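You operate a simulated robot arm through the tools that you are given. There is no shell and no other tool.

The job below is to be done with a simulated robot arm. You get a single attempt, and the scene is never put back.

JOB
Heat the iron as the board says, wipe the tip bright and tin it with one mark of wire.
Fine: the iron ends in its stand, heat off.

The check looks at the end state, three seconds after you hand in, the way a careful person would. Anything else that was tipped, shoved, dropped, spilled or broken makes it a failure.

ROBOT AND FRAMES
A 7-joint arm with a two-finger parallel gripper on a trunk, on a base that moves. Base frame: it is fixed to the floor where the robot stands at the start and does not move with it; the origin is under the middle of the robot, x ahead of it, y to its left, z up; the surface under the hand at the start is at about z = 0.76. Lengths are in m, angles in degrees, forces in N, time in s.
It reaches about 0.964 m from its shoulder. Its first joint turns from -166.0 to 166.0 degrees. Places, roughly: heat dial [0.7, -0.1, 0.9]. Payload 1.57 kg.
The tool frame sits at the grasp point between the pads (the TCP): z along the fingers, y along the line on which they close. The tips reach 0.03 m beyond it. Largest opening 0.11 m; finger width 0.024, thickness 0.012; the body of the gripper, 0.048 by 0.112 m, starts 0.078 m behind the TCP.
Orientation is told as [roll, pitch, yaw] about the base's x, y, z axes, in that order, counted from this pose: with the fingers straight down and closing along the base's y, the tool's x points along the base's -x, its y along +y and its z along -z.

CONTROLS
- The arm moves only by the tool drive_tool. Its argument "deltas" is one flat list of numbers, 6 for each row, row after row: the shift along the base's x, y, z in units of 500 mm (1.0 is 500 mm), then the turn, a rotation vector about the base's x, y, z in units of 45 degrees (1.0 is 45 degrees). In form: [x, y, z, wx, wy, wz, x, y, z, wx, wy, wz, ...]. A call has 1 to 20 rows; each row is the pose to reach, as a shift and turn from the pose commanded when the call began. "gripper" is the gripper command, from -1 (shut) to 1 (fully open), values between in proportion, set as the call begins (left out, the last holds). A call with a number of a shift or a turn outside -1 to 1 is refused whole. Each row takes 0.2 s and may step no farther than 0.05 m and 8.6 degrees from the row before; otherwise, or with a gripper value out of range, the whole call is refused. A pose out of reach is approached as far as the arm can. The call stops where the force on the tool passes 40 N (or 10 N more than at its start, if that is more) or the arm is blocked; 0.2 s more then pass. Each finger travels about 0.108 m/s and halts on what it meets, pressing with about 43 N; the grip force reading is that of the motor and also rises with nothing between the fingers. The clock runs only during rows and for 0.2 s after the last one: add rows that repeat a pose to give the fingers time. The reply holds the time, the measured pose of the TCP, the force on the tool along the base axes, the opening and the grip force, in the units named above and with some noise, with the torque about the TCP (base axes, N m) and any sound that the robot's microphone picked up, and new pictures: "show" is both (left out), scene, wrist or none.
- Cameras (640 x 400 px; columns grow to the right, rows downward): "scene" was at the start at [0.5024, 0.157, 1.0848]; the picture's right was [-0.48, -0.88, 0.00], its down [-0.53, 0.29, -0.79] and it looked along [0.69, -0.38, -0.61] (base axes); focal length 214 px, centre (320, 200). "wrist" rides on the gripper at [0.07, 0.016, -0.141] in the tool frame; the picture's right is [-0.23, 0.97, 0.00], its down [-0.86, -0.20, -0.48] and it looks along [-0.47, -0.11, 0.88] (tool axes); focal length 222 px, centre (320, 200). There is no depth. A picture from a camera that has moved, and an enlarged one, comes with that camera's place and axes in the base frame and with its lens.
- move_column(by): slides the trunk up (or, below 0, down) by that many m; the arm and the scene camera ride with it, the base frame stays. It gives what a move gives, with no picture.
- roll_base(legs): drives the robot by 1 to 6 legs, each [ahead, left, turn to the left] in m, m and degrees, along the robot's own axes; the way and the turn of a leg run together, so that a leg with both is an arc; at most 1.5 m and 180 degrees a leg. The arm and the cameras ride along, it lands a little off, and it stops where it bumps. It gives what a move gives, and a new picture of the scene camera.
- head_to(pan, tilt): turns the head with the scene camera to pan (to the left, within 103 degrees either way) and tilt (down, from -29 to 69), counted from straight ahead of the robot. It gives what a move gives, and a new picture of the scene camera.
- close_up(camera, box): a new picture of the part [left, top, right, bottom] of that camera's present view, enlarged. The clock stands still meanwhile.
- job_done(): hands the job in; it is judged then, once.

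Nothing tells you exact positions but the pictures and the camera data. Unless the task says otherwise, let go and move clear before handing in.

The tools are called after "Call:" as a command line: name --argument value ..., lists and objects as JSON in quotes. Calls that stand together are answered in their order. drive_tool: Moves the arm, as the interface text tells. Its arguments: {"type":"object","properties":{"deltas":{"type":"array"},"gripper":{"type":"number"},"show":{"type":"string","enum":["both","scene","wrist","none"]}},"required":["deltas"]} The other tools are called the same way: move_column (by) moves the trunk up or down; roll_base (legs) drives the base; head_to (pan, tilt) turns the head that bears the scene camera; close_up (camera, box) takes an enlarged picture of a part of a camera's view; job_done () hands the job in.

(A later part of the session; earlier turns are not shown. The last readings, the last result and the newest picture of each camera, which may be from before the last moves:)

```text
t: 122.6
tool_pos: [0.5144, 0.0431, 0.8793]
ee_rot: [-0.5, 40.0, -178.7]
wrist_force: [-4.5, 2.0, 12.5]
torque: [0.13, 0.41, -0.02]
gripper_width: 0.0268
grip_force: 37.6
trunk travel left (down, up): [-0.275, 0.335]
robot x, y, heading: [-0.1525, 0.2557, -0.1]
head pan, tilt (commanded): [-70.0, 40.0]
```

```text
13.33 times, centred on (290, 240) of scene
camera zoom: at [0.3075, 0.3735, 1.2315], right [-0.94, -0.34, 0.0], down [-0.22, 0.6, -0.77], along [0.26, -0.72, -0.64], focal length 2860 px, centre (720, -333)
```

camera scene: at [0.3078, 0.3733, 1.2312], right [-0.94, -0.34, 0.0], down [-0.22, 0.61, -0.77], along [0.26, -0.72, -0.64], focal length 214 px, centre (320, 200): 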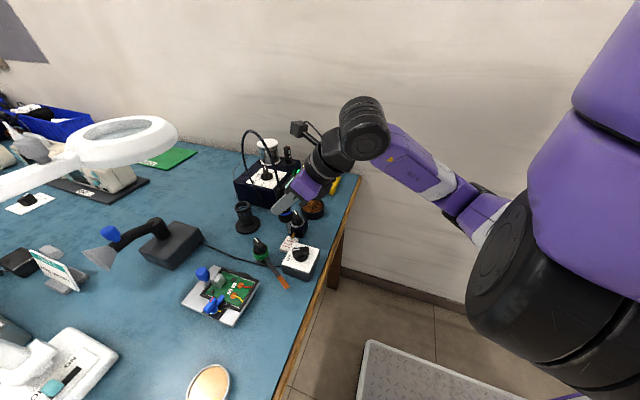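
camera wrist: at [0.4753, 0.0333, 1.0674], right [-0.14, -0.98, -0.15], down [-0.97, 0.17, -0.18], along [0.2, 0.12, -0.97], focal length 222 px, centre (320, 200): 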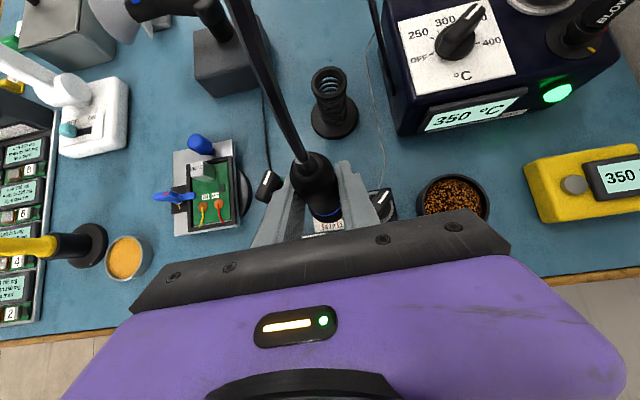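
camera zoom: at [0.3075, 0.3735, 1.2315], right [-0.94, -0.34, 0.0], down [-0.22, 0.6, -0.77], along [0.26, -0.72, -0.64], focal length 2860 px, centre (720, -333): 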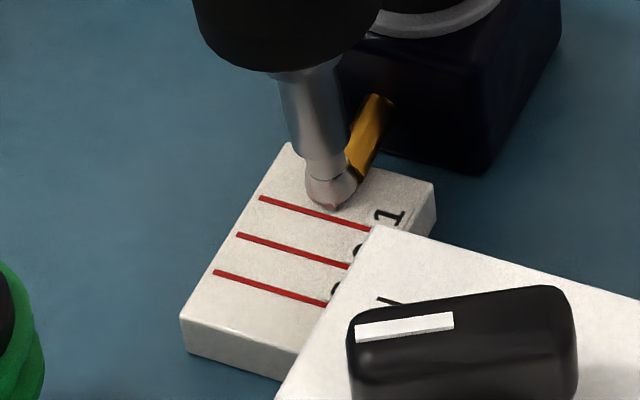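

The wire has melted into a blob on the tip. It's now pressing on the scale with about 12 N, so I'll lift straight off and inspect.

Call:
drive_tool --deltas '[0, 0, 0.02, 0, 0, 0, 0, 0, 0.06, 0, 0, 0, 0, 0, 0.12, 0, 0, 0]' --show "none"

Call:
close_up --camera "scene" --box '[275, 210, 310, 255]'

Call:
close_up --camera "scene" --box '[220, 130, 340, 250]'

```text
t: 123.4
tool_pos: [0.515, 0.0443, 0.9376]
ee_rot: [-0.6, 39.9, -178.6]
wrist_force: [-0.2, 0.1, -0.5]
torque: [0.01, -0.01, 0.0]
gripper_width: 0.0267
grip_force: 37.7
trunk travel left (down, up): [-0.275, 0.335]
robot x, y, heading: [-0.1491, 0.2574, -0.2]
head pan, tilt (commanded): [-70.0, 40.0]
```

```text
8.89 times, centred on (292, 232) of scene
camera zoom: at [0.3079, 0.3733, 1.2311], right [-0.94, -0.34, 0.0], down [-0.22, 0.6, -0.77], along [0.26, -0.72, -0.64], focal length 1906 px, centre (564, -89)
```

zoom: 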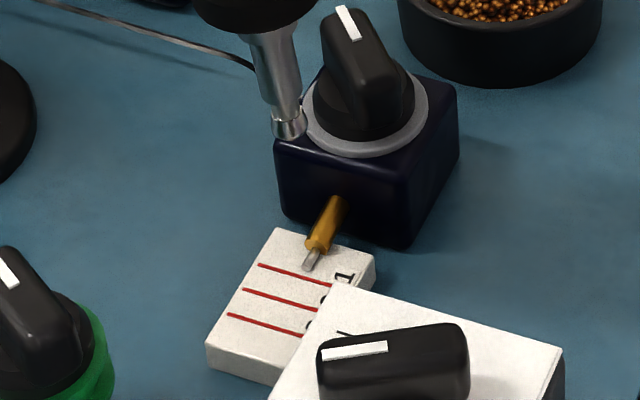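

```text
3.33 times, centred on (280, 190) of scene
camera zoom: at [0.3079, 0.3733, 1.2311], right [-0.94, -0.34, 0.0], down [-0.22, 0.6, -0.77], along [0.26, -0.72, -0.64], focal length 715 px, centre (453, 233)
```

zoom: 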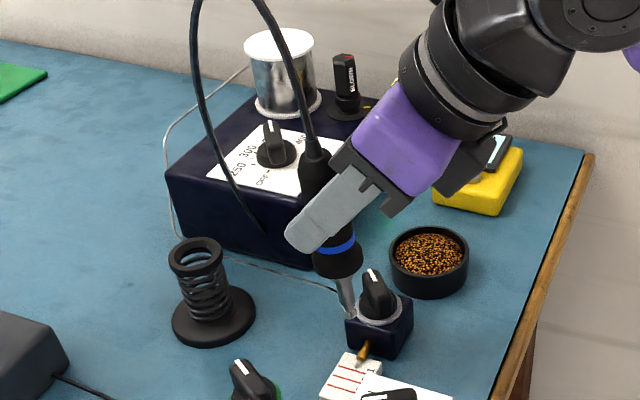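

The tip carries a shiny blob, but a stub of wire is left, so only part of it melted. I'll measure the stub.

Call:
close_up --camera "scene" --box '[283, 237, 303, 252]'

Call:
close_up --camera "scene" --box '[270, 205, 300, 230]'

```text
16.00 times, centred on (293, 244) of scene
camera zoom: at [0.3079, 0.3733, 1.2311], right [-0.94, -0.34, 0.0], down [-0.22, 0.6, -0.77], along [0.26, -0.72, -0.64], focal length 3432 px, centre (752, -512)
```

zoom: 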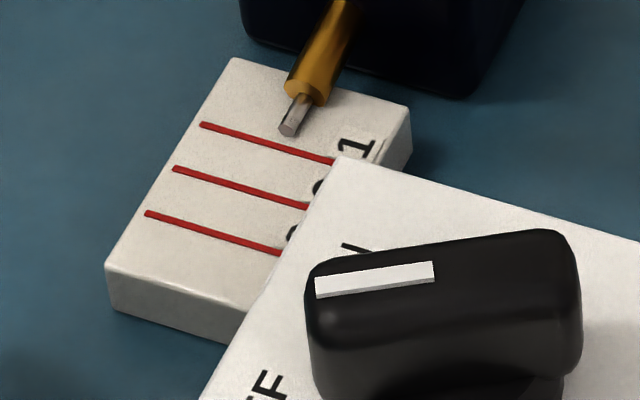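

```text
16.00 times, centred on (285, 218) of scene
camera zoom: at [0.3079, 0.3733, 1.2311], right [-0.94, -0.34, 0.0], down [-0.22, 0.6, -0.77], along [0.26, -0.72, -0.64], focal length 3432 px, centre (880, -80)
```

zoom: 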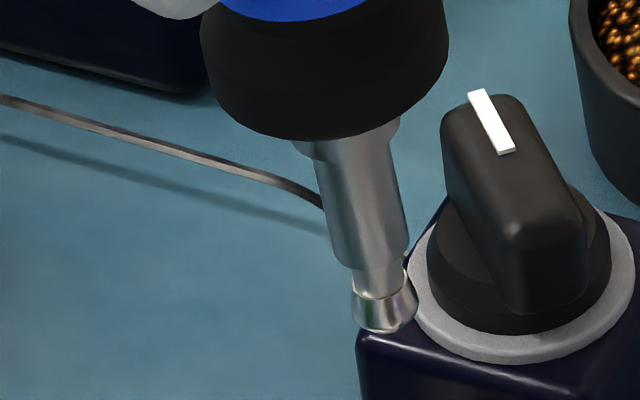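

About 7.6 mm of wire is left, so only 0.4 of a mark was taken. I'll go back down at wire height, just clear of the scale, and feed the tip into the wire end toward the nozzle bit by bit.

Call:
drive_tool --deltas '[0, 0, -0.05, 0, 0, 0, 0, 0, -0.09, 0, 0, 0, 0, 0, -0.11, 0, 0, 0, 0, -0.003, -0.111, 0, 0, 0]' --show "none"

Call:
close_up --camera "scene" --box '[280, 235, 300, 250]'

```text
t: 124.4
tool_pos: [0.5138, 0.0435, 0.8801]
ee_rot: [-0.6, 39.9, -178.6]
wrist_force: [0.1, 0.1, -1.0]
torque: [0.02, -0.02, 0.0]
gripper_width: 0.0269
grip_force: 37.7
trunk travel left (down, up): [-0.275, 0.335]
robot x, y, heading: [-0.1446, 0.2559, -0.2]
head pan, tilt (commanded): [-70.0, 40.0]
```

```text
16.00 times, centred on (290, 242) of scene
camera zoom: at [0.3078, 0.3734, 1.2312], right [-0.94, -0.34, 0.0], down [-0.22, 0.6, -0.77], along [0.26, -0.72, -0.64], focal length 3432 px, centre (800, -480)
```

zoom: 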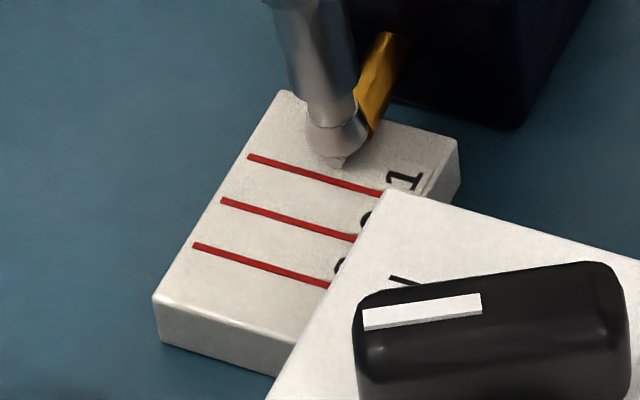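

Call:
drive_tool --deltas '[0, -0.002, 0, 0, 0, 0, 0, -0.004, -0.001, 0, 0, 0]' --show "none"

Call:
close_up --camera "scene" --box '[280, 235, 300, 250]'

```text
t: 125.0
tool_pos: [0.5149, 0.0397, 0.8815]
ee_rot: [-0.5, 39.9, -178.6]
wrist_force: [-1.0, -0.9, -1.2]
torque: [-0.03, 0.03, 0.01]
gripper_width: 0.0267
grip_force: 37.6
trunk travel left (down, up): [-0.275, 0.335]
robot x, y, heading: [-0.1498, 0.2531, -0.2]
head pan, tilt (commanded): [-70.0, 40.0]
```

```text
16.00 times, centred on (290, 242) of scene
camera zoom: at [0.3078, 0.3734, 1.2312], right [-0.94, -0.34, 0.0], down [-0.22, 0.6, -0.77], along [0.26, -0.72, -0.64], focal length 3432 px, centre (800, -480)
```

zoom: 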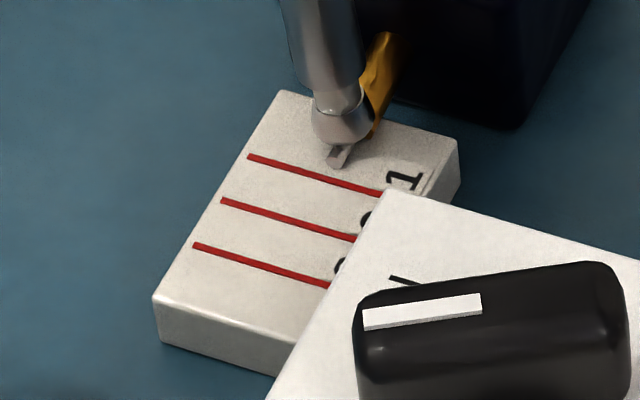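

The tip is still just above the stub. I'll lower it until it touches the wire and hold briefly.

Call:
drive_tool --deltas '[0, 0.002, -0.002, 0, 0, 0, 0, 0.002, -0.004, 0, 0, 0, 0, 0.002, -0.005, 0, 0, 0]' --show "none"

Call:
close_up --camera "scene" --box '[280, 235, 300, 250]'

```text
t: 125.8
tool_pos: [0.5143, 0.0419, 0.8792]
ee_rot: [-0.5, 39.9, -178.5]
wrist_force: [0.2, 0.2, -0.2]
torque: [0.0, 0.0, 0.0]
gripper_width: 0.0267
grip_force: 37.6
trunk travel left (down, up): [-0.275, 0.335]
robot x, y, heading: [-0.1469, 0.2559, -0.1]
head pan, tilt (commanded): [-70.0, 40.0]
```

```text
16.00 times, centred on (290, 242) of scene
camera zoom: at [0.3078, 0.3734, 1.2312], right [-0.94, -0.34, 0.0], down [-0.22, 0.6, -0.77], along [0.26, -0.72, -0.64], focal length 3432 px, centre (800, -480)
```

zoom: 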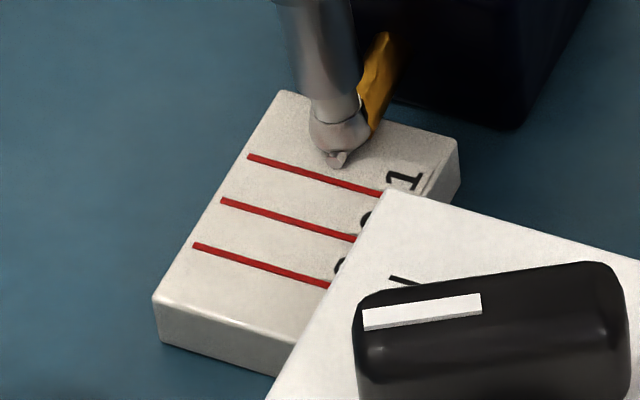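

Call:
drive_tool --deltas '[0, 0, -0.0015, 0, 0, 0, 0, 0, -0.003, 0, 0, 0]' --show "none"

Call:
close_up --camera "scene" --box '[280, 235, 300, 250]'

```text
t: 126.4
tool_pos: [0.5149, 0.0411, 0.879]
ee_rot: [-0.4, 40.2, -178.6]
wrist_force: [0.8, 0.5, 11.7]
torque: [0.14, -0.11, 0.02]
gripper_width: 0.0269
grip_force: 37.7
trunk travel left (down, up): [-0.275, 0.335]
robot x, y, heading: [-0.1501, 0.254, -0.1]
head pan, tilt (commanded): [-70.0, 40.0]
```

```text
16.00 times, centred on (290, 242) of scene
camera zoom: at [0.3076, 0.3735, 1.2315], right [-0.94, -0.34, 0.0], down [-0.22, 0.6, -0.77], along [0.26, -0.72, -0.64], focal length 3432 px, centre (800, -480)
```

zoom: 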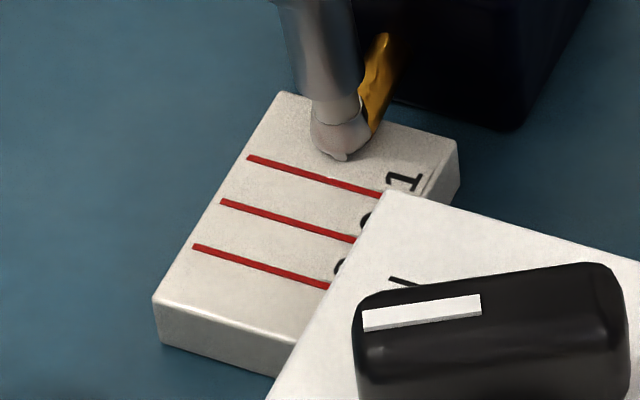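

Contact now, and the wire seems to recede. I'll hold a moment and look again.

Call:
drive_tool --deltas '[0, 0, 0, 0, 0, 0]' --show "none"

Call:
close_up --camera "scene" --box '[280, 235, 300, 250]'

```text
t: 126.8
tool_pos: [0.514, 0.0405, 0.8782]
ee_rot: [-0.4, 40.0, -178.5]
wrist_force: [2.6, 0.8, 18.6]
torque: [0.09, -0.25, 0.0]
gripper_width: 0.0266
grip_force: 37.5
trunk travel left (down, up): [-0.275, 0.335]
robot x, y, heading: [-0.1489, 0.2528, -0.4]
head pan, tilt (commanded): [-70.0, 40.0]
```

```text
16.00 times, centred on (290, 242) of scene
camera zoom: at [0.3075, 0.3735, 1.2315], right [-0.94, -0.34, 0.0], down [-0.22, 0.6, -0.77], along [0.26, -0.72, -0.64], focal length 3432 px, centre (800, -480)
```

zoom: 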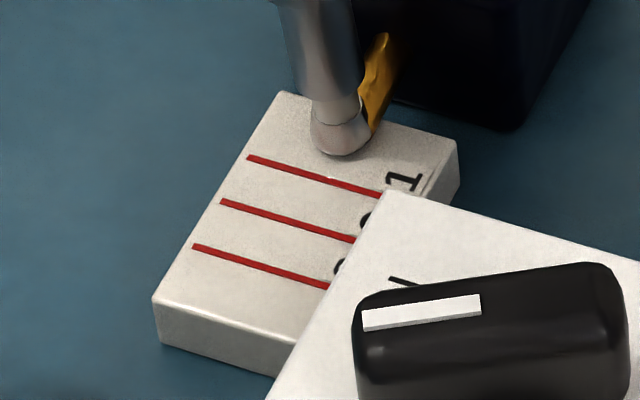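

It's melting steadily. I'll lift off now and measure what's left before the last bit.

Call:
drive_tool --deltas '[0, 0, 0.02, 0, 0, 0, 0, 0, 0.06, 0, 0, 0]' --show "none"

Call:
close_up --camera "scene" --box '[283, 237, 303, 252]'

Call:
close_up --camera "scene" --box '[275, 215, 305, 240]'

```text
t: 127.4
tool_pos: [0.5137, 0.0417, 0.9078]
ee_rot: [-0.5, 39.8, -178.6]
wrist_force: [0.0, 0.5, -0.8]
torque: [0.03, -0.02, -0.01]
gripper_width: 0.0269
grip_force: 37.1
trunk travel left (down, up): [-0.275, 0.335]
robot x, y, heading: [-0.151, 0.2591, -0.3]
head pan, tilt (commanded): [-70.0, 40.0]
```

```text
16.00 times, centred on (293, 244) of scene
camera zoom: at [0.3079, 0.3734, 1.231], right [-0.94, -0.34, 0.0], down [-0.22, 0.6, -0.77], along [0.26, -0.72, -0.64], focal length 3432 px, centre (752, -512)
```

zoom: 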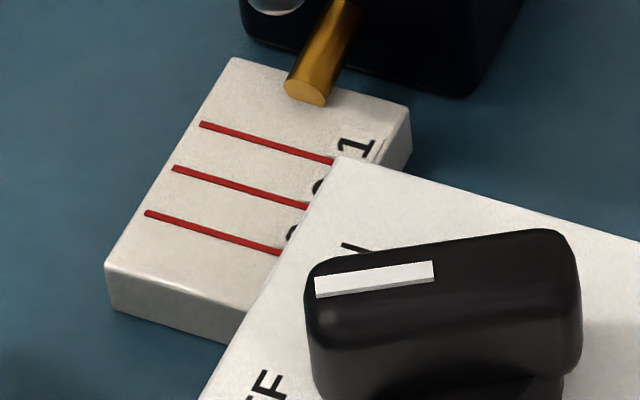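

```text
16.00 times, centred on (290, 228) of scene
camera zoom: at [0.3079, 0.3734, 1.231], right [-0.94, -0.34, 0.0], down [-0.22, 0.6, -0.77], along [0.26, -0.72, -0.64], focal length 3432 px, centre (800, -240)
```

zoom: 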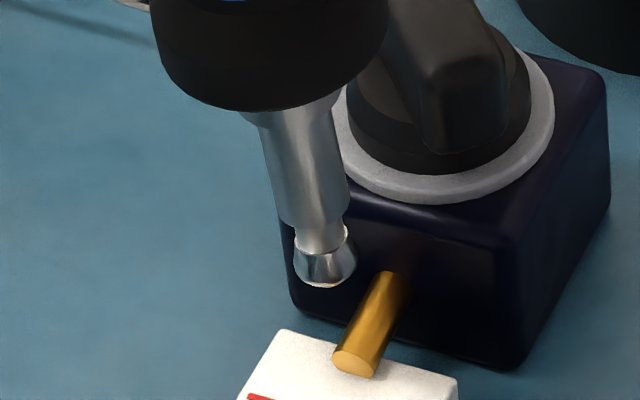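

All the wire has gone onto the tip as a bright blob, and the feeder and scale are where they were. Now I'll return the iron: rise, correct its 2.5° lean, and carry it above the stand at the pose where I lifted it out.

Call:
drive_tool --deltas '[0, 0, 0.08, 0, 0, 0, 0, 0, 0.16, 0, 0, 0, 0, 0, 0.2, 0, -0.054, 0, 0.06, -0.004, 0.2, 0, -0.054, 0, 0.12, -0.008, 0.2, 0, -0.054, 0, 0.18, -0.012, 0.2, 0, -0.054, 0, 0.24, -0.018, 0.2, 0, -0.054, 0, 0.284, -0.022, 0.2, 0, -0.054, 0, 0.284, -0.022, 0.2, 0, -0.054, 0]' --show "both"

Call:
head_to --pan -55 --tilt 30

```text
t: 129.4
tool_pos: [0.6551, 0.031, 1.0053]
ee_rot: [-0.4, 42.4, -178.5]
wrist_force: [-0.6, -0.1, -0.6]
torque: [-0.02, -0.04, 0.0]
gripper_width: 0.0272
grip_force: 37.8
trunk travel left (down, up): [-0.275, 0.335]
robot x, y, heading: [-0.149, 0.2578, -0.1]
head pan, tilt (commanded): [-70.0, 40.0]
camera scene: at [0.3078, 0.3734, 1.2312], right [-0.94, -0.34, 0.0], down [-0.22, 0.6, -0.77], along [0.26, -0.72, -0.64], focal length 214 px, centre (320, 200)
camera wrist: at [0.6122, 0.0127, 1.1572], right [-0.14, -0.98, -0.16], down [-0.96, 0.17, -0.22], along [0.24, 0.12, -0.96], focal length 222 px, centre (320, 200)
```

scene: 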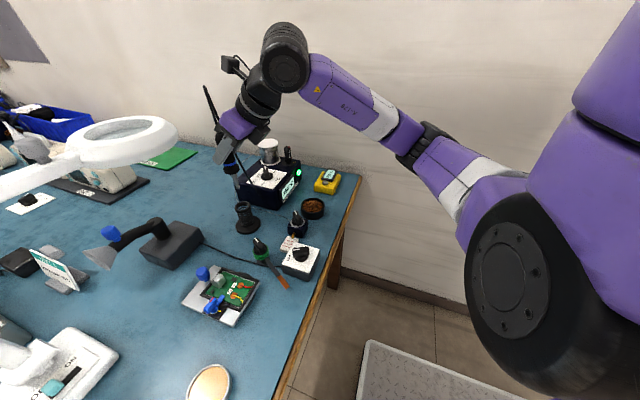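
wrist: 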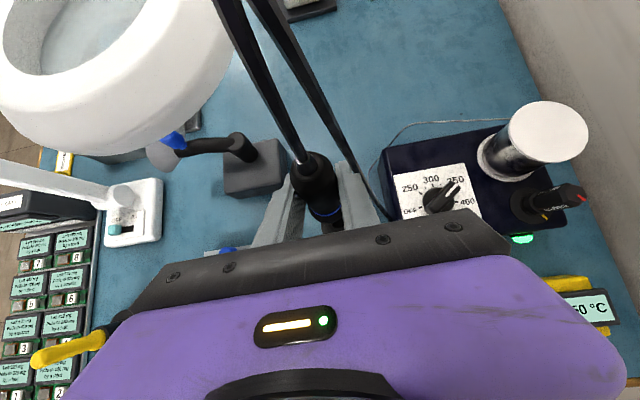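

```text
t: 130.2
tool_pos: [0.6543, 0.0302, 1.0054]
ee_rot: [-0.5, 42.4, -178.6]
wrist_force: [0.6, -1.1, -1.9]
torque: [-0.02, 0.01, -0.02]
gripper_width: 0.0267
grip_force: 38.1
trunk travel left (down, up): [-0.275, 0.335]
robot x, y, heading: [-0.1485, 0.2545, 0.1]
head pan, tilt (commanded): [-55.0, 30.0]
camera scene: at [0.3306, 0.379, 1.2465], right [-0.82, -0.57, 0.0], down [-0.29, 0.41, -0.87], along [0.49, -0.71, -0.5], focal length 214 px, centre (320, 200)
```

scene: 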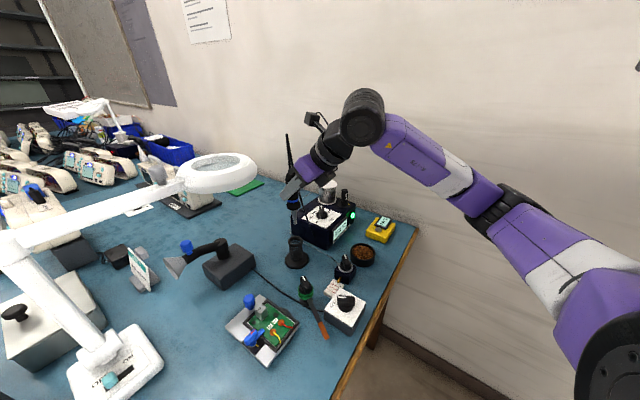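

Call:
close_up --camera "scene" --box '[260, 180, 340, 270]'

Call:
close_up --camera "wrist" --box '[270, 140, 390, 250]'

```text
4.44 times, centred on (300, 225) of scene
camera zoom: at [0.3306, 0.379, 1.2465], right [-0.82, -0.57, 0.0], down [-0.29, 0.41, -0.87], along [0.49, -0.71, -0.5], focal length 953 px, centre (409, 89)
```

zoom: 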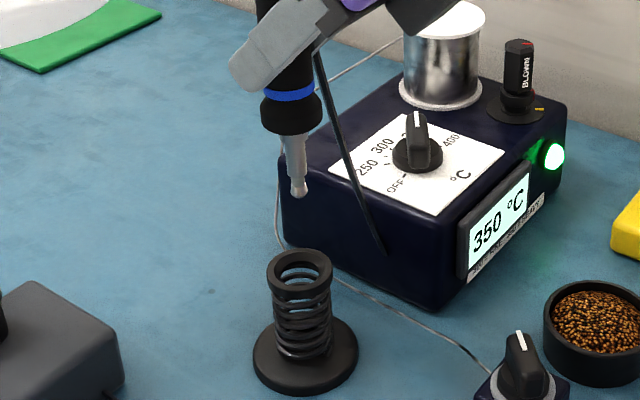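

```text
3.64 times, centred on (330, 195) of wrist
camera zoom: at [0.6119, 0.0127, 1.1571], right [-0.14, -0.98, -0.16], down [-0.96, 0.17, -0.22], along [0.24, 0.12, -0.96], focal length 808 px, centre (284, 218)
```

zoom: 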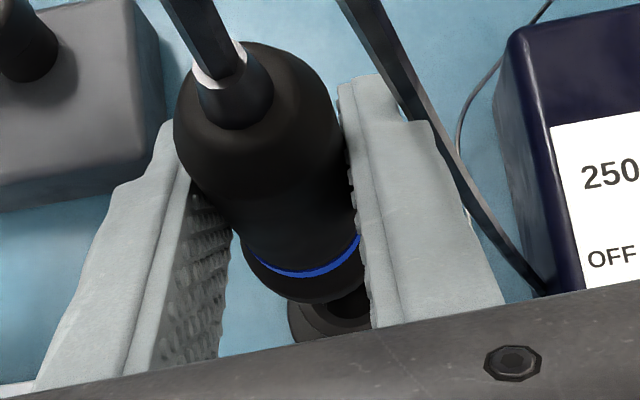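

The tip is within about 3 mm of the stand's axis; both views say to shift (+2, +1.5) mm. I'll do that and lower to just above the ring.

Call:
drive_tool --deltas '[0.004, 0.003, 0, 0, 0, 0, 0.004, 0.003, -0.05, 0, 0, 0, 0.004, 0.003, -0.09, 0, 0, 0, 0.004, 0.003, -0.11, 0, 0, 0]' --show "none"

Call:
close_up --camera "scene" --box '[270, 200, 330, 270]'

Call:
close_up --camera "wrist" --box '[270, 140, 390, 250]'

```text
t: 131.2
tool_pos: [0.6561, 0.0309, 0.9517]
ee_rot: [-0.5, 42.4, -178.5]
wrist_force: [-0.4, 0.7, -0.4]
torque: [-0.01, -0.01, 0.03]
gripper_width: 0.0267
grip_force: 37.1
trunk travel left (down, up): [-0.275, 0.335]
robot x, y, heading: [-0.1487, 0.2574, -0.1]
head pan, tilt (commanded): [-55.0, 30.0]
```

```text
5.71 times, centred on (300, 235) of scene
camera zoom: at [0.3306, 0.3791, 1.2466], right [-0.82, -0.57, 0.0], down [-0.29, 0.41, -0.87], along [0.49, -0.71, -0.5], focal length 1226 px, centre (434, 0)
```

zoom: 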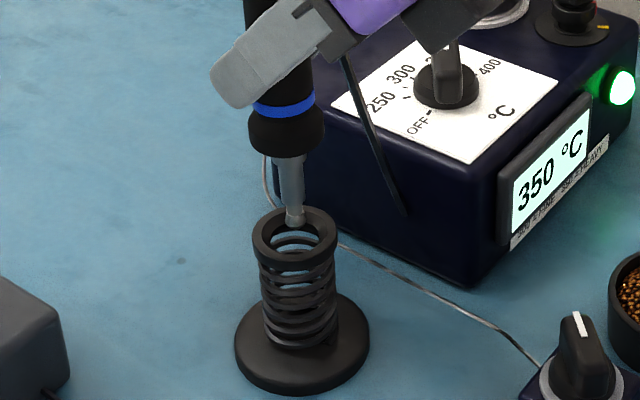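

```text
3.64 times, centred on (330, 195) of wrist
camera zoom: at [0.614, 0.0136, 1.1027], right [-0.14, -0.98, -0.16], down [-0.96, 0.17, -0.22], along [0.24, 0.12, -0.96], focal length 808 px, centre (284, 218)
```

zoom: 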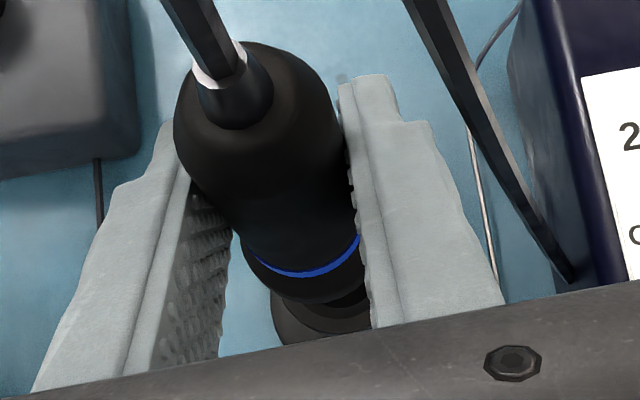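

The tip is centred over the ring. Lowering it into the coil slowly, watching the force.

Call:
drive_tool --deltas '[0, 0, -0.02, 0, 0, 0, 0, 0, -0.04, 0, 0, 0]' --show "none"

Call:
close_up --camera "scene" --box '[270, 200, 330, 270]'

```text
t: 131.8
tool_pos: [0.6588, 0.0321, 0.933]
ee_rot: [-0.4, 42.3, -178.6]
wrist_force: [-1.0, 0.1, -1.1]
torque: [-0.02, 0.01, -0.01]
gripper_width: 0.0269
grip_force: 37.8
trunk travel left (down, up): [-0.275, 0.335]
robot x, y, heading: [-0.1476, 0.252, -0.2]
head pan, tilt (commanded): [-55.0, 30.0]
```

```text
5.71 times, centred on (300, 235) of scene
camera zoom: at [0.3306, 0.3791, 1.2466], right [-0.82, -0.57, 0.0], down [-0.29, 0.41, -0.87], along [0.49, -0.71, -0.5], focal length 1226 px, centre (434, 0)
```

zoom: 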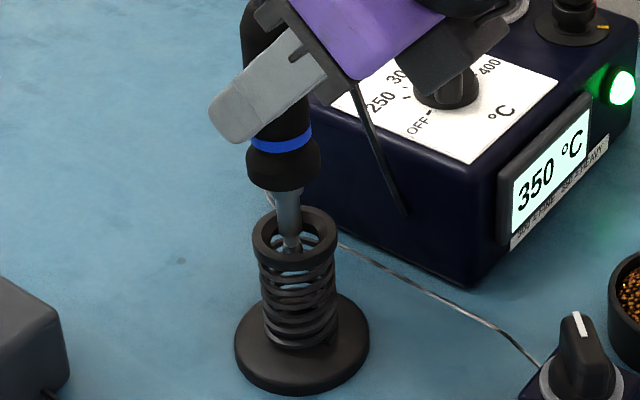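

Call:
drive_tool --deltas '[-0.003, -0.002, -0.01, 0, 0, 0, -0.003, -0.002, -0.03, 0, 0, 0, -0.003, -0.002, -0.05, 0, 0, 0]' --show "none"

Call:
close_up --camera "scene" --box '[270, 200, 330, 270]'

```text
t: 132.6
tool_pos: [0.6567, 0.0309, 0.9077]
ee_rot: [-0.4, 42.3, -178.6]
wrist_force: [-0.5, -0.5, 0.1]
torque: [0.0, -0.03, 0.04]
gripper_width: 0.0268
grip_force: 37.5
trunk travel left (down, up): [-0.275, 0.335]
robot x, y, heading: [-0.1455, 0.2546, -0.3]
head pan, tilt (commanded): [-55.0, 30.0]
```

```text
5.71 times, centred on (300, 235) of scene
camera zoom: at [0.3306, 0.3791, 1.2466], right [-0.82, -0.57, 0.0], down [-0.29, 0.41, -0.87], along [0.49, -0.71, -0.5], focal length 1226 px, centre (434, 0)
```

zoom: 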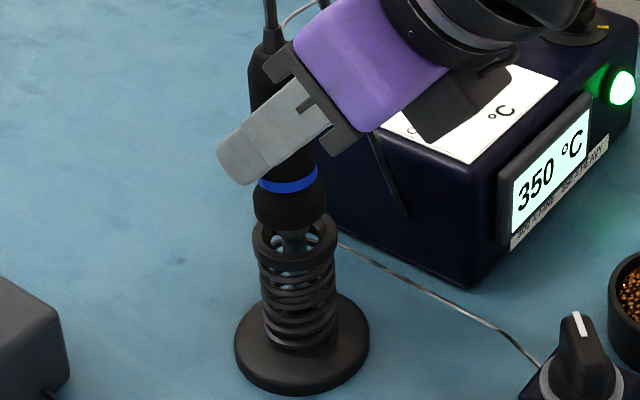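

Call:
drive_tool --deltas '[0, 0, -0.01, 0, 0, 0, 0, 0, -0.018, 0, 0, 0, 0, 0, -0.024, 0, 0, 0]' --show "none"

Call:
close_up --camera "scene" --box '[270, 200, 330, 270]'

```text
t: 133.3
tool_pos: [0.6577, 0.0311, 0.8931]
ee_rot: [-0.5, 42.3, -178.6]
wrist_force: [0.8, 0.2, -0.8]
torque: [0.0, 0.01, -0.03]
gripper_width: 0.0269
grip_force: 38.1
trunk travel left (down, up): [-0.275, 0.335]
robot x, y, heading: [-0.1498, 0.2547, -0.1]
head pan, tilt (commanded): [-55.0, 30.0]
```

```text
5.71 times, centred on (300, 235) of scene
camera zoom: at [0.3307, 0.3791, 1.2466], right [-0.82, -0.57, 0.0], down [-0.29, 0.41, -0.87], along [0.49, -0.71, -0.5], focal length 1226 px, centre (434, 0)
```

zoom: 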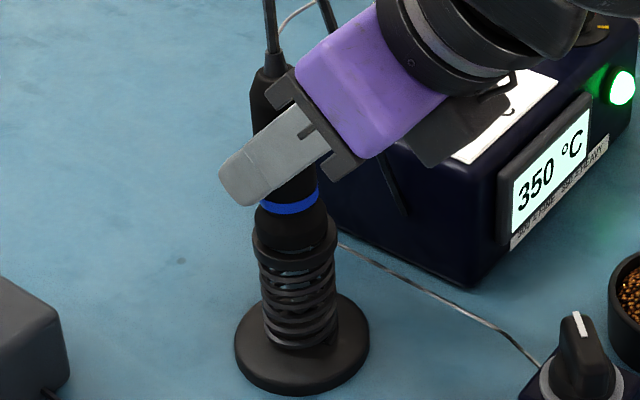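

Almost seated. A couple of millimetres more until it rests.

Call:
drive_tool --deltas '[0, 0, -0.003, 0, 0, 0, 0, 0, -0.005, 0, 0, 0]' --show "none"

Call:
close_up --camera "scene" --box '[270, 200, 330, 270]'

```text
t: 133.9
tool_pos: [0.6575, 0.0312, 0.8931]
ee_rot: [-0.4, 42.5, -178.5]
wrist_force: [-2.3, -1.1, 5.0]
torque: [-0.02, -0.04, -0.02]
gripper_width: 0.0267
grip_force: 36.9
trunk travel left (down, up): [-0.275, 0.335]
robot x, y, heading: [-0.1491, 0.2624, -0.0]
head pan, tilt (commanded): [-55.0, 30.0]
```

```text
5.71 times, centred on (300, 235) of scene
camera zoom: at [0.3305, 0.3791, 1.2468], right [-0.82, -0.57, 0.0], down [-0.29, 0.41, -0.87], along [0.49, -0.71, -0.5], focal length 1226 px, centre (434, 0)
```

zoom: 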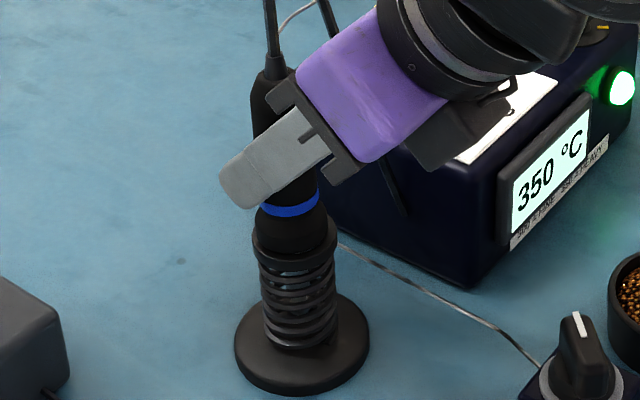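

It's seated at the same height as at the start, with a light 5 N rest. Opening the fingers.

Call:
drive_tool --deltas '[0, 0, 0.002, 0, 0, 0, 0, 0, 0.002, 0, 0, 0, 0, 0, 0.002, 0, 0, 0]' --gripper 0.1 --show "wrist"

Call:
close_up --camera "scene" --box '[270, 190, 330, 270]'

```text
t: 134.8
tool_pos: [0.6572, 0.0313, 0.8936]
ee_rot: [-0.5, 42.4, -178.7]
wrist_force: [-0.3, 0.0, 0.4]
torque: [0.0, 0.0, 0.0]
gripper_width: 0.0606
grip_force: 0.0
trunk travel left (down, up): [-0.275, 0.335]
robot x, y, heading: [-0.1505, 0.2534, -0.1]
head pan, tilt (commanded): [-55.0, 30.0]
camera wrist: at [0.615, 0.0139, 1.0449], right [-0.14, -0.98, -0.16], down [-0.96, 0.17, -0.22], along [0.24, 0.12, -0.96], focal length 222 px, centre (320, 200)
```

wrist: 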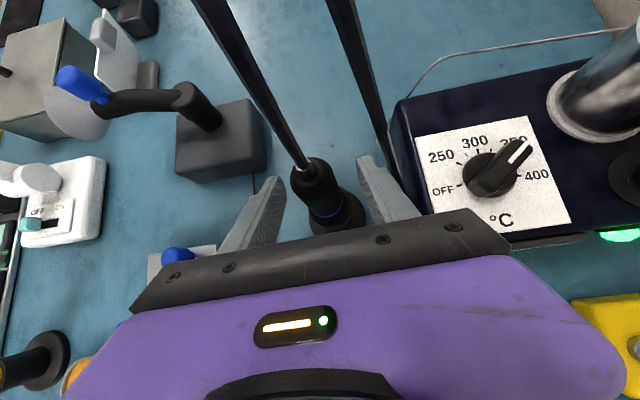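

```text
5.00 times, centred on (300, 230) of scene
camera zoom: at [0.3307, 0.3791, 1.2465], right [-0.82, -0.57, 0.0], down [-0.29, 0.41, -0.87], along [0.49, -0.71, -0.5], focal length 1072 px, centre (420, 50)
```

zoom: 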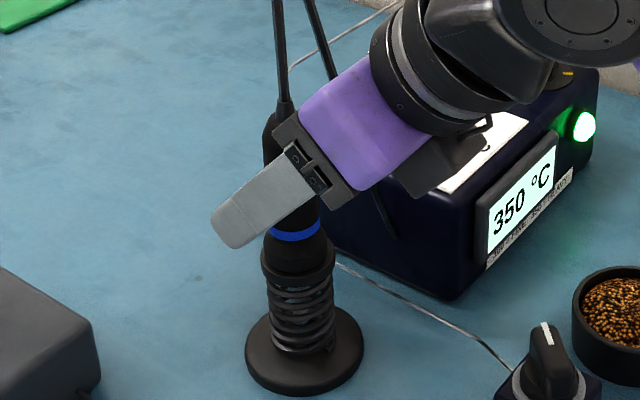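

The iron stands in its stand on its own. I'll back the fingers out along the way they came in.

Call:
drive_tool --deltas '[-0.04, 0, 0.03, 0, 0, 0, -0.08, 0, 0.066, 0, 0, 0, -0.12, 0, 0.1, 0, 0, 0, -0.16, 0, 0.14, 0, 0, 0]' --show "scene"

Call:
close_up --camera "scene" --box '[260, 180, 360, 270]'

```text
t: 135.8
tool_pos: [0.577, 0.03, 0.9659]
ee_rot: [-0.5, 42.3, -178.5]
wrist_force: [2.0, -0.3, 0.1]
torque: [0.01, 0.02, 0.0]
gripper_width: 0.0604
grip_force: 0.1
trunk travel left (down, up): [-0.275, 0.335]
robot x, y, heading: [-0.1444, 0.2619, -0.2]
head pan, tilt (commanded): [-55.0, 30.0]
camera scene: at [0.3308, 0.3791, 1.2464], right [-0.82, -0.57, 0.0], down [-0.29, 0.41, -0.87], along [0.49, -0.71, -0.5], focal length 214 px, centre (320, 200)
```

scene: 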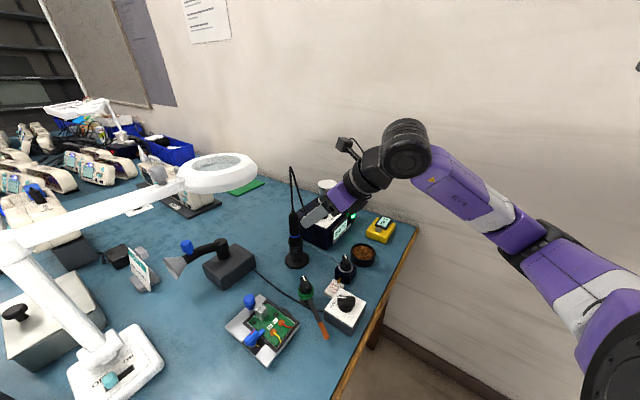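

```text
4.44 times, centred on (310, 225) of scene
camera zoom: at [0.3308, 0.3791, 1.2464], right [-0.82, -0.57, 0.0], down [-0.29, 0.41, -0.87], along [0.49, -0.71, -0.5], focal length 953 px, centre (364, 89)
```

zoom: 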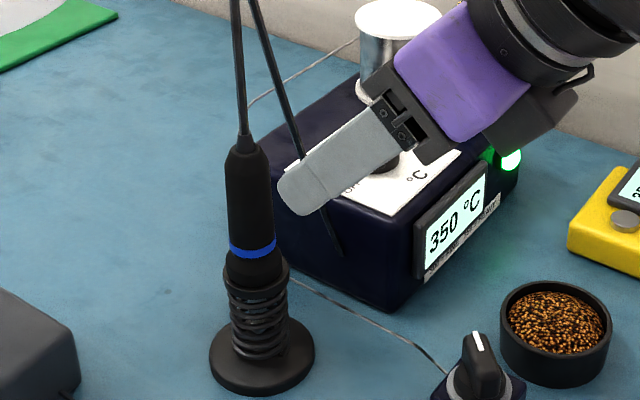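

The iron is back in its stand and clear of the hand. Next is the dial: I'll reduce the tilt to the 12° lean, then swing round to the yaw I used at 350.

Call:
drive_tool --deltas '[-0.01, -0.03, 0.01, -0.004, 0.17, 0, -0.02, -0.06, 0.02, -0.008, 0.34, 0, -0.03, -0.09, 0.03, -0.012, 0.51, 0, -0.034, -0.12, 0.038, -0.016, 0.669, 0]' --gripper -0.2 --show "none"

Call:
drive_tool --deltas '[0, -0.02, 0, 0, 0, -0.17, 0, -0.04, 0, 0, 0, -0.34, 0.02, -0.07, 0, 0, 0, -0.51, 0.05, -0.1, 0, 0, 0, -0.68, 0.08, -0.13, 0, 0, 0, -0.85, 0.12, -0.14, 0, 0, 0, -1.0]' --show "none"

Call:
drive_tool --deltas '[0.03, -0.005, 0, 0, 0, -0.1, 0.06, -0.01, 0, 0, 0, -0.19]' --show "both"

```text
t: 136.8
tool_pos: [0.5611, -0.0286, 0.9832]
ee_rot: [-0.5, 12.0, -178.7]
wrist_force: [-0.3, 0.3, 0.6]
torque: [0.01, -0.01, 0.02]
gripper_width: 0.0438
grip_force: 0.0
trunk travel left (down, up): [-0.275, 0.335]
robot x, y, heading: [-0.1502, 0.2556, -0.3]
head pan, tilt (commanded): [-55.0, 30.0]
```

```text
t: 138.2
tool_pos: [0.6202, -0.1007, 0.9824]
ee_rot: [-0.5, 12.3, 136.2]
wrist_force: [-0.5, 0.3, 0.5]
torque: [0.02, -0.03, -0.02]
gripper_width: 0.0439
grip_force: 0.0
trunk travel left (down, up): [-0.275, 0.335]
robot x, y, heading: [-0.1524, 0.2564, 0.0]
head pan, tilt (commanded): [-55.0, 30.0]
```

```text
t: 138.8
tool_pos: [0.6501, -0.1065, 0.9831]
ee_rot: [-0.5, 12.2, 127.8]
wrist_force: [-0.8, -0.6, 0.8]
torque: [0.01, 0.02, -0.03]
gripper_width: 0.0441
grip_force: 0.0
trunk travel left (down, up): [-0.275, 0.335]
robot x, y, heading: [-0.149, 0.2591, -0.4]
head pan, tilt (commanded): [-55.0, 30.0]
camera scene: at [0.3306, 0.3789, 1.2466], right [-0.82, -0.57, 0.0], down [-0.29, 0.41, -0.87], along [0.49, -0.71, -0.5], focal length 214 px, centre (320, 200)
camera wrist: at [0.66, -0.1454, 1.1358], right [-0.9, -0.42, -0.06], down [-0.42, 0.86, 0.29], along [-0.07, 0.28, -0.96], focal length 222 px, centre (320, 200)
```

scene: 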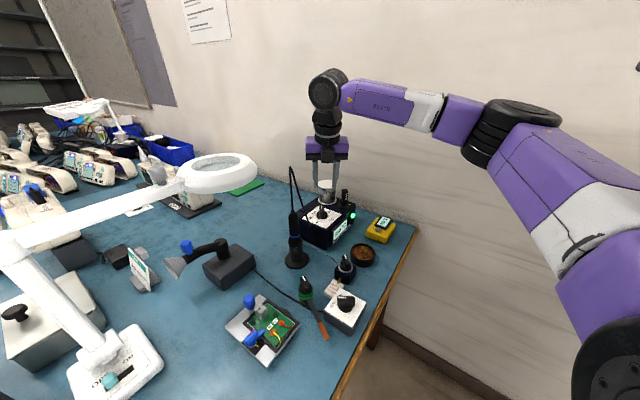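
wrist: 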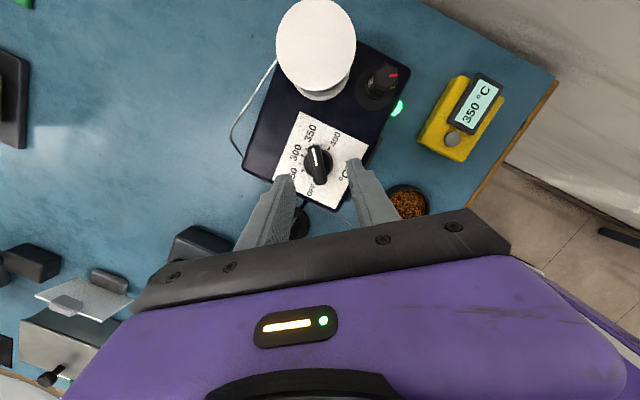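

Nicely placed. I'll zoom to centre on the knob.

Call:
close_up --camera "wrist" --box '[255, 110, 385, 220]'

```text
3.64 times, centred on (320, 165) of wrist
camera zoom: at [0.66, -0.1454, 1.1358], right [-0.9, -0.42, -0.06], down [-0.42, 0.86, 0.29], along [-0.07, 0.28, -0.96], focal length 808 px, centre (320, 327)
```

zoom: 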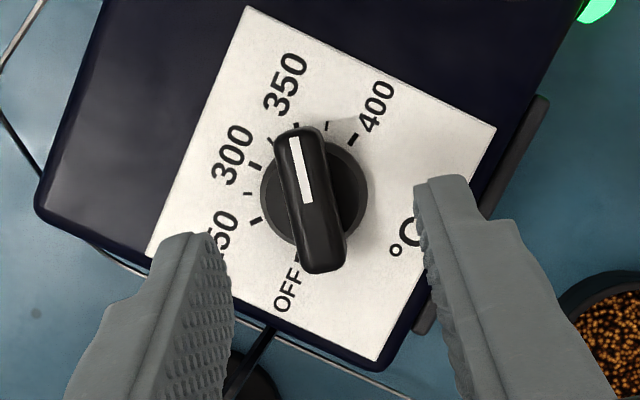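

The knob axis is at about (0.660, -0.106). I'll centre over it and descend to the same grip height as before.

Call:
drive_tool --deltas '[0.012, -0.001, -0.03, 0, 0, 0, 0.021, -0.001, -0.09, 0, 0, 0, 0.021, -0.001, -0.14, 0, 0, 0, 0.021, -0.001, -0.182, 0, 0, 0, 0.021, -0.001, -0.182, 0, 0, 0]' --show "none"

Call:
close_up --camera "wrist" --box '[240, 90, 400, 240]'

Call:
close_up --camera "scene" --box '[280, 170, 380, 260]'

```text
t: 139.9
tool_pos: [0.6584, -0.1029, 0.896]
ee_rot: [-0.5, 12.2, 127.9]
wrist_force: [-0.2, 1.2, 0.7]
torque: [-0.01, 0.0, 0.01]
gripper_width: 0.0442
grip_force: 0.0
trunk travel left (down, up): [-0.275, 0.335]
robot x, y, heading: [-0.1479, 0.2533, -0.5]
head pan, tilt (commanded): [-55.0, 30.0]
```

```text
2.67 times, centred on (320, 165) of wrist
camera zoom: at [0.6688, -0.1426, 1.0483], right [-0.9, -0.42, -0.06], down [-0.42, 0.86, 0.29], along [-0.07, 0.28, -0.96], focal length 592 px, centre (320, 293)
```

zoom: 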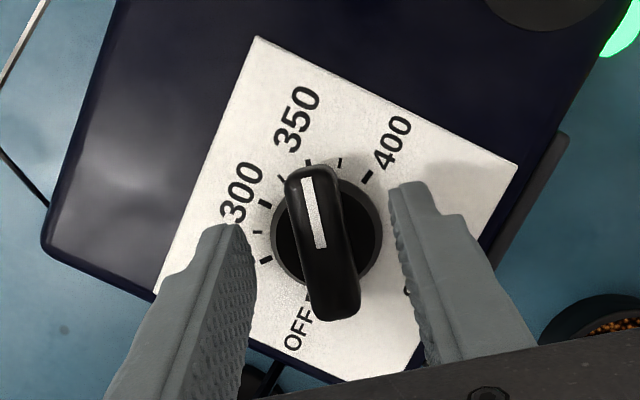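

```text
4.44 times, centred on (330, 215) of scene
camera zoom: at [0.3306, 0.3791, 1.2466], right [-0.82, -0.57, 0.0], down [-0.29, 0.41, -0.87], along [0.49, -0.71, -0.5], focal length 953 px, centre (276, 133)
```

zoom: 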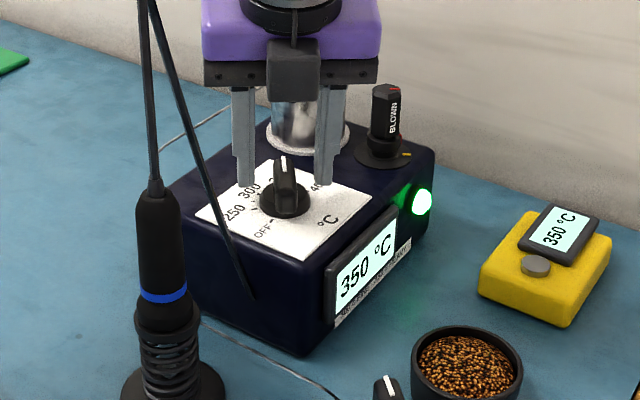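

Call:
drive_tool --deltas '[0, -0.002, -0.006, 0, 0, 0, 0, -0.002, -0.006, 0, 0, 0]' --show "none"

Call:
drive_tool --deltas '[0, 0, 0, 0, 0, 0, 0, 0, 0, 0, 0, 0]' --gripper -1 --show "none"

Call:
close_up --camera "wrist" --box '[240, 90, 400, 240]'

```text
t: 140.6
tool_pos: [0.659, -0.1041, 0.891]
ee_rot: [-0.4, 12.3, 127.9]
wrist_force: [0.1, 0.1, -0.8]
torque: [0.01, 0.0, 0.02]
gripper_width: 0.0439
grip_force: 0.1
trunk travel left (down, up): [-0.275, 0.335]
robot x, y, heading: [-0.1495, 0.2621, -0.2]
head pan, tilt (commanded): [-55.0, 30.0]
```

```text
t: 141.2
tool_pos: [0.6599, -0.105, 0.8904]
ee_rot: [-0.5, 12.2, 127.9]
wrist_force: [2.6, 0.1, 0.3]
torque: [-0.16, 0.35, -0.02]
gripper_width: 0.0162
grip_force: 31.5
trunk travel left (down, up): [-0.275, 0.335]
robot x, y, heading: [-0.1522, 0.2585, -0.2]
head pan, tilt (commanded): [-55.0, 30.0]
```

```text
2.67 times, centred on (320, 165) of wrist
camera zoom: at [0.6694, -0.144, 1.0441], right [-0.9, -0.42, -0.06], down [-0.42, 0.86, 0.29], along [-0.07, 0.28, -0.96], focal length 592 px, centre (320, 293)
```

zoom: 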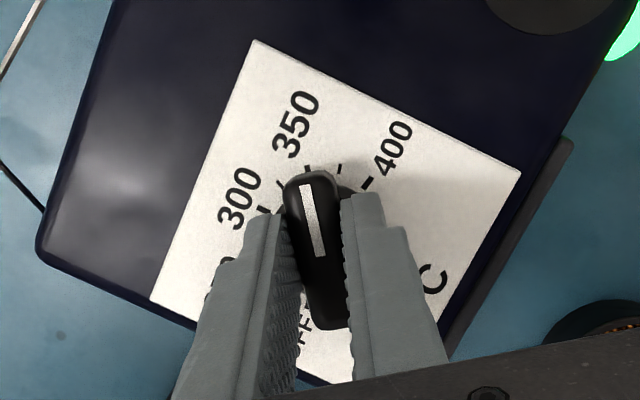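

Gripped with almost no side load. Turning counter-clockwise back toward OFF, 45° at a time.

Call:
drive_tool --deltas '[0, 0, 0, 0, 0, 0.17, 0, 0, 0, 0, 0, 0.34, 0, 0, 0, 0, 0, 0.51, 0, 0, 0, 0, 0, 0.68, 0, 0, 0, 0, 0, 0.85, 0, 0, 0, 0, 0, 1.0]' --show "none"

Call:
close_up --camera "wrist" --box '[240, 90, 400, 240]'

```text
t: 142.6
tool_pos: [0.6578, -0.1045, 0.8901]
ee_rot: [-0.4, 12.3, 172.9]
wrist_force: [-19.3, 6.2, 20.8]
torque: [-0.21, 0.6, 0.01]
gripper_width: 0.0158
grip_force: 31.7
trunk travel left (down, up): [-0.275, 0.335]
robot x, y, heading: [-0.1442, 0.2562, -0.5]
head pan, tilt (commanded): [-55.0, 30.0]
```

```text
2.67 times, centred on (320, 165) of wrist
camera zoom: at [0.6958, -0.1256, 1.0437], right [-0.34, -0.94, -0.06], down [-0.91, 0.31, 0.29], along [-0.25, 0.15, -0.96], focal length 592 px, centre (320, 293)
```

zoom: 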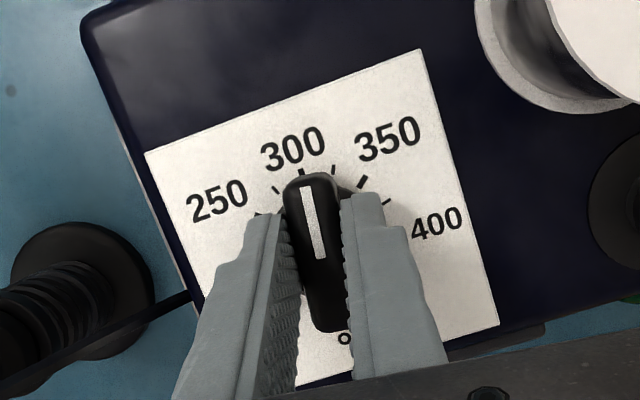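

Call:
drive_tool --deltas '[-0.003, 0.001, 0.003, 0, 0, 0, -0.003, 0.001, 0.003, 0, 0, 0.17, -0.003, 0.001, 0.003, 0, 0, 0.34, -0.003, 0.001, 0.003, 0, 0, 0.51, -0.003, 0.001, 0.003, 0, 0, 0.68, -0.003, 0.001, 0.003, 0, 0, 0.85, -0.003, 0.001, 0.003, 0, 0, 1.0]' --show "none"

Call:
close_up --camera "wrist" --box '[240, 90, 400, 240]'

Call:
close_up --camera "scene" --box '[270, 140, 380, 270]'

```text
t: 144.2
tool_pos: [0.6595, -0.104, 0.8906]
ee_rot: [-0.4, 12.2, -142.0]
wrist_force: [-9.9, -1.3, 4.2]
torque: [-0.29, -0.13, 0.0]
gripper_width: 0.0157
grip_force: 31.6
trunk travel left (down, up): [-0.275, 0.335]
robot x, y, heading: [-0.1462, 0.2577, -0.2]
head pan, tilt (commanded): [-55.0, 30.0]
```

```text
2.67 times, centred on (320, 165) of wrist
camera zoom: at [0.7013, -0.094, 1.0436], right [0.43, -0.9, -0.06], down [-0.86, -0.42, 0.29], along [-0.28, -0.07, -0.96], focal length 592 px, centre (320, 293)
```

zoom: 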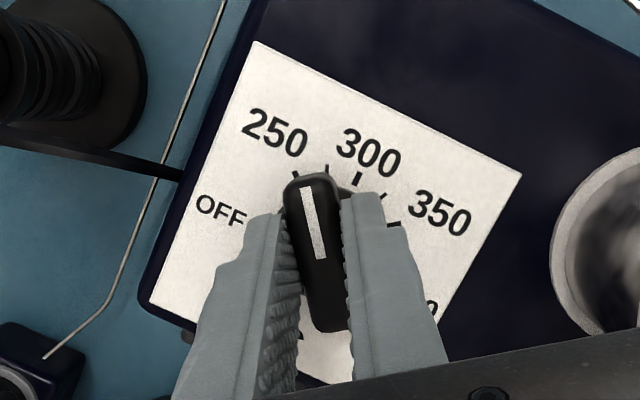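

```text
3.08 times, centred on (325, 205) of scene
camera zoom: at [0.3303, 0.379, 1.2467], right [-0.82, -0.57, 0.0], down [-0.28, 0.41, -0.87], along [0.49, -0.71, -0.5], focal length 660 px, centre (305, 185)
```

zoom: 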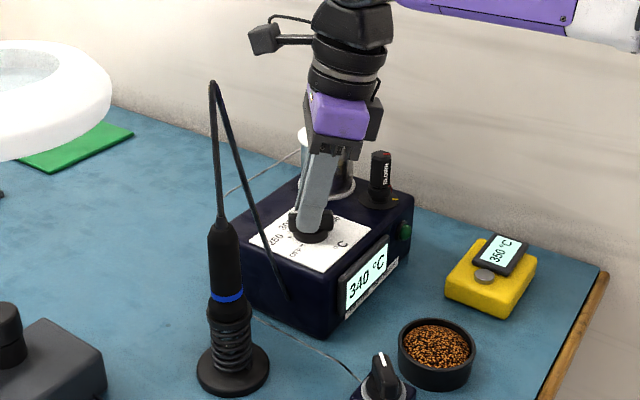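

Approaching 250 and the tip is already cooling (340 °C). Next 45°.

Call:
drive_tool --deltas '[-0.001, 0, 0, 0, 0, 0.17, -0.001, 0, 0, 0, 0, 0.34, -0.001, 0, 0, 0, 0, 0.51, -0.001, 0, 0, 0, 0, 0.68, -0.001, 0, 0, 0, 0, 0.85, -0.001, 0, 0, 0, 0, 1.0]' --show "none"

Call:
close_up --camera "wrist" --box '[240, 90, 400, 240]'

```text
t: 145.6
tool_pos: [0.6584, -0.1052, 0.8894]
ee_rot: [-0.4, 12.3, -96.9]
wrist_force: [5.7, -6.2, 5.6]
torque: [0.4, -0.53, -0.04]
gripper_width: 0.0159
grip_force: 32.0
trunk travel left (down, up): [-0.275, 0.335]
robot x, y, heading: [-0.1506, 0.2564, -0.2]
head pan, tilt (commanded): [-55.0, 30.0]
```

```text
2.67 times, centred on (320, 165) of wrist
camera zoom: at [0.6822, -0.068, 1.0437], right [0.94, -0.34, -0.05], down [-0.31, -0.91, 0.29], along [-0.15, -0.25, -0.96], focal length 592 px, centre (320, 293)
```

zoom: 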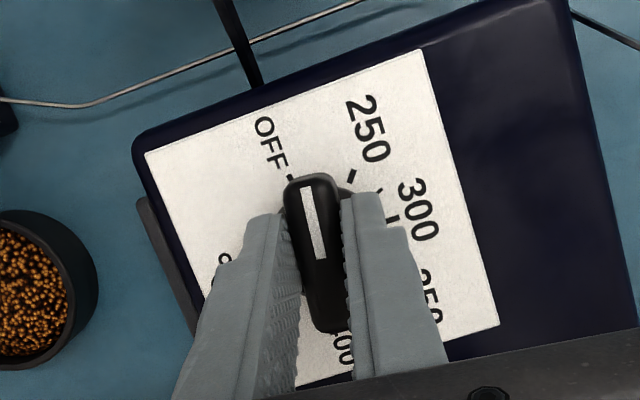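

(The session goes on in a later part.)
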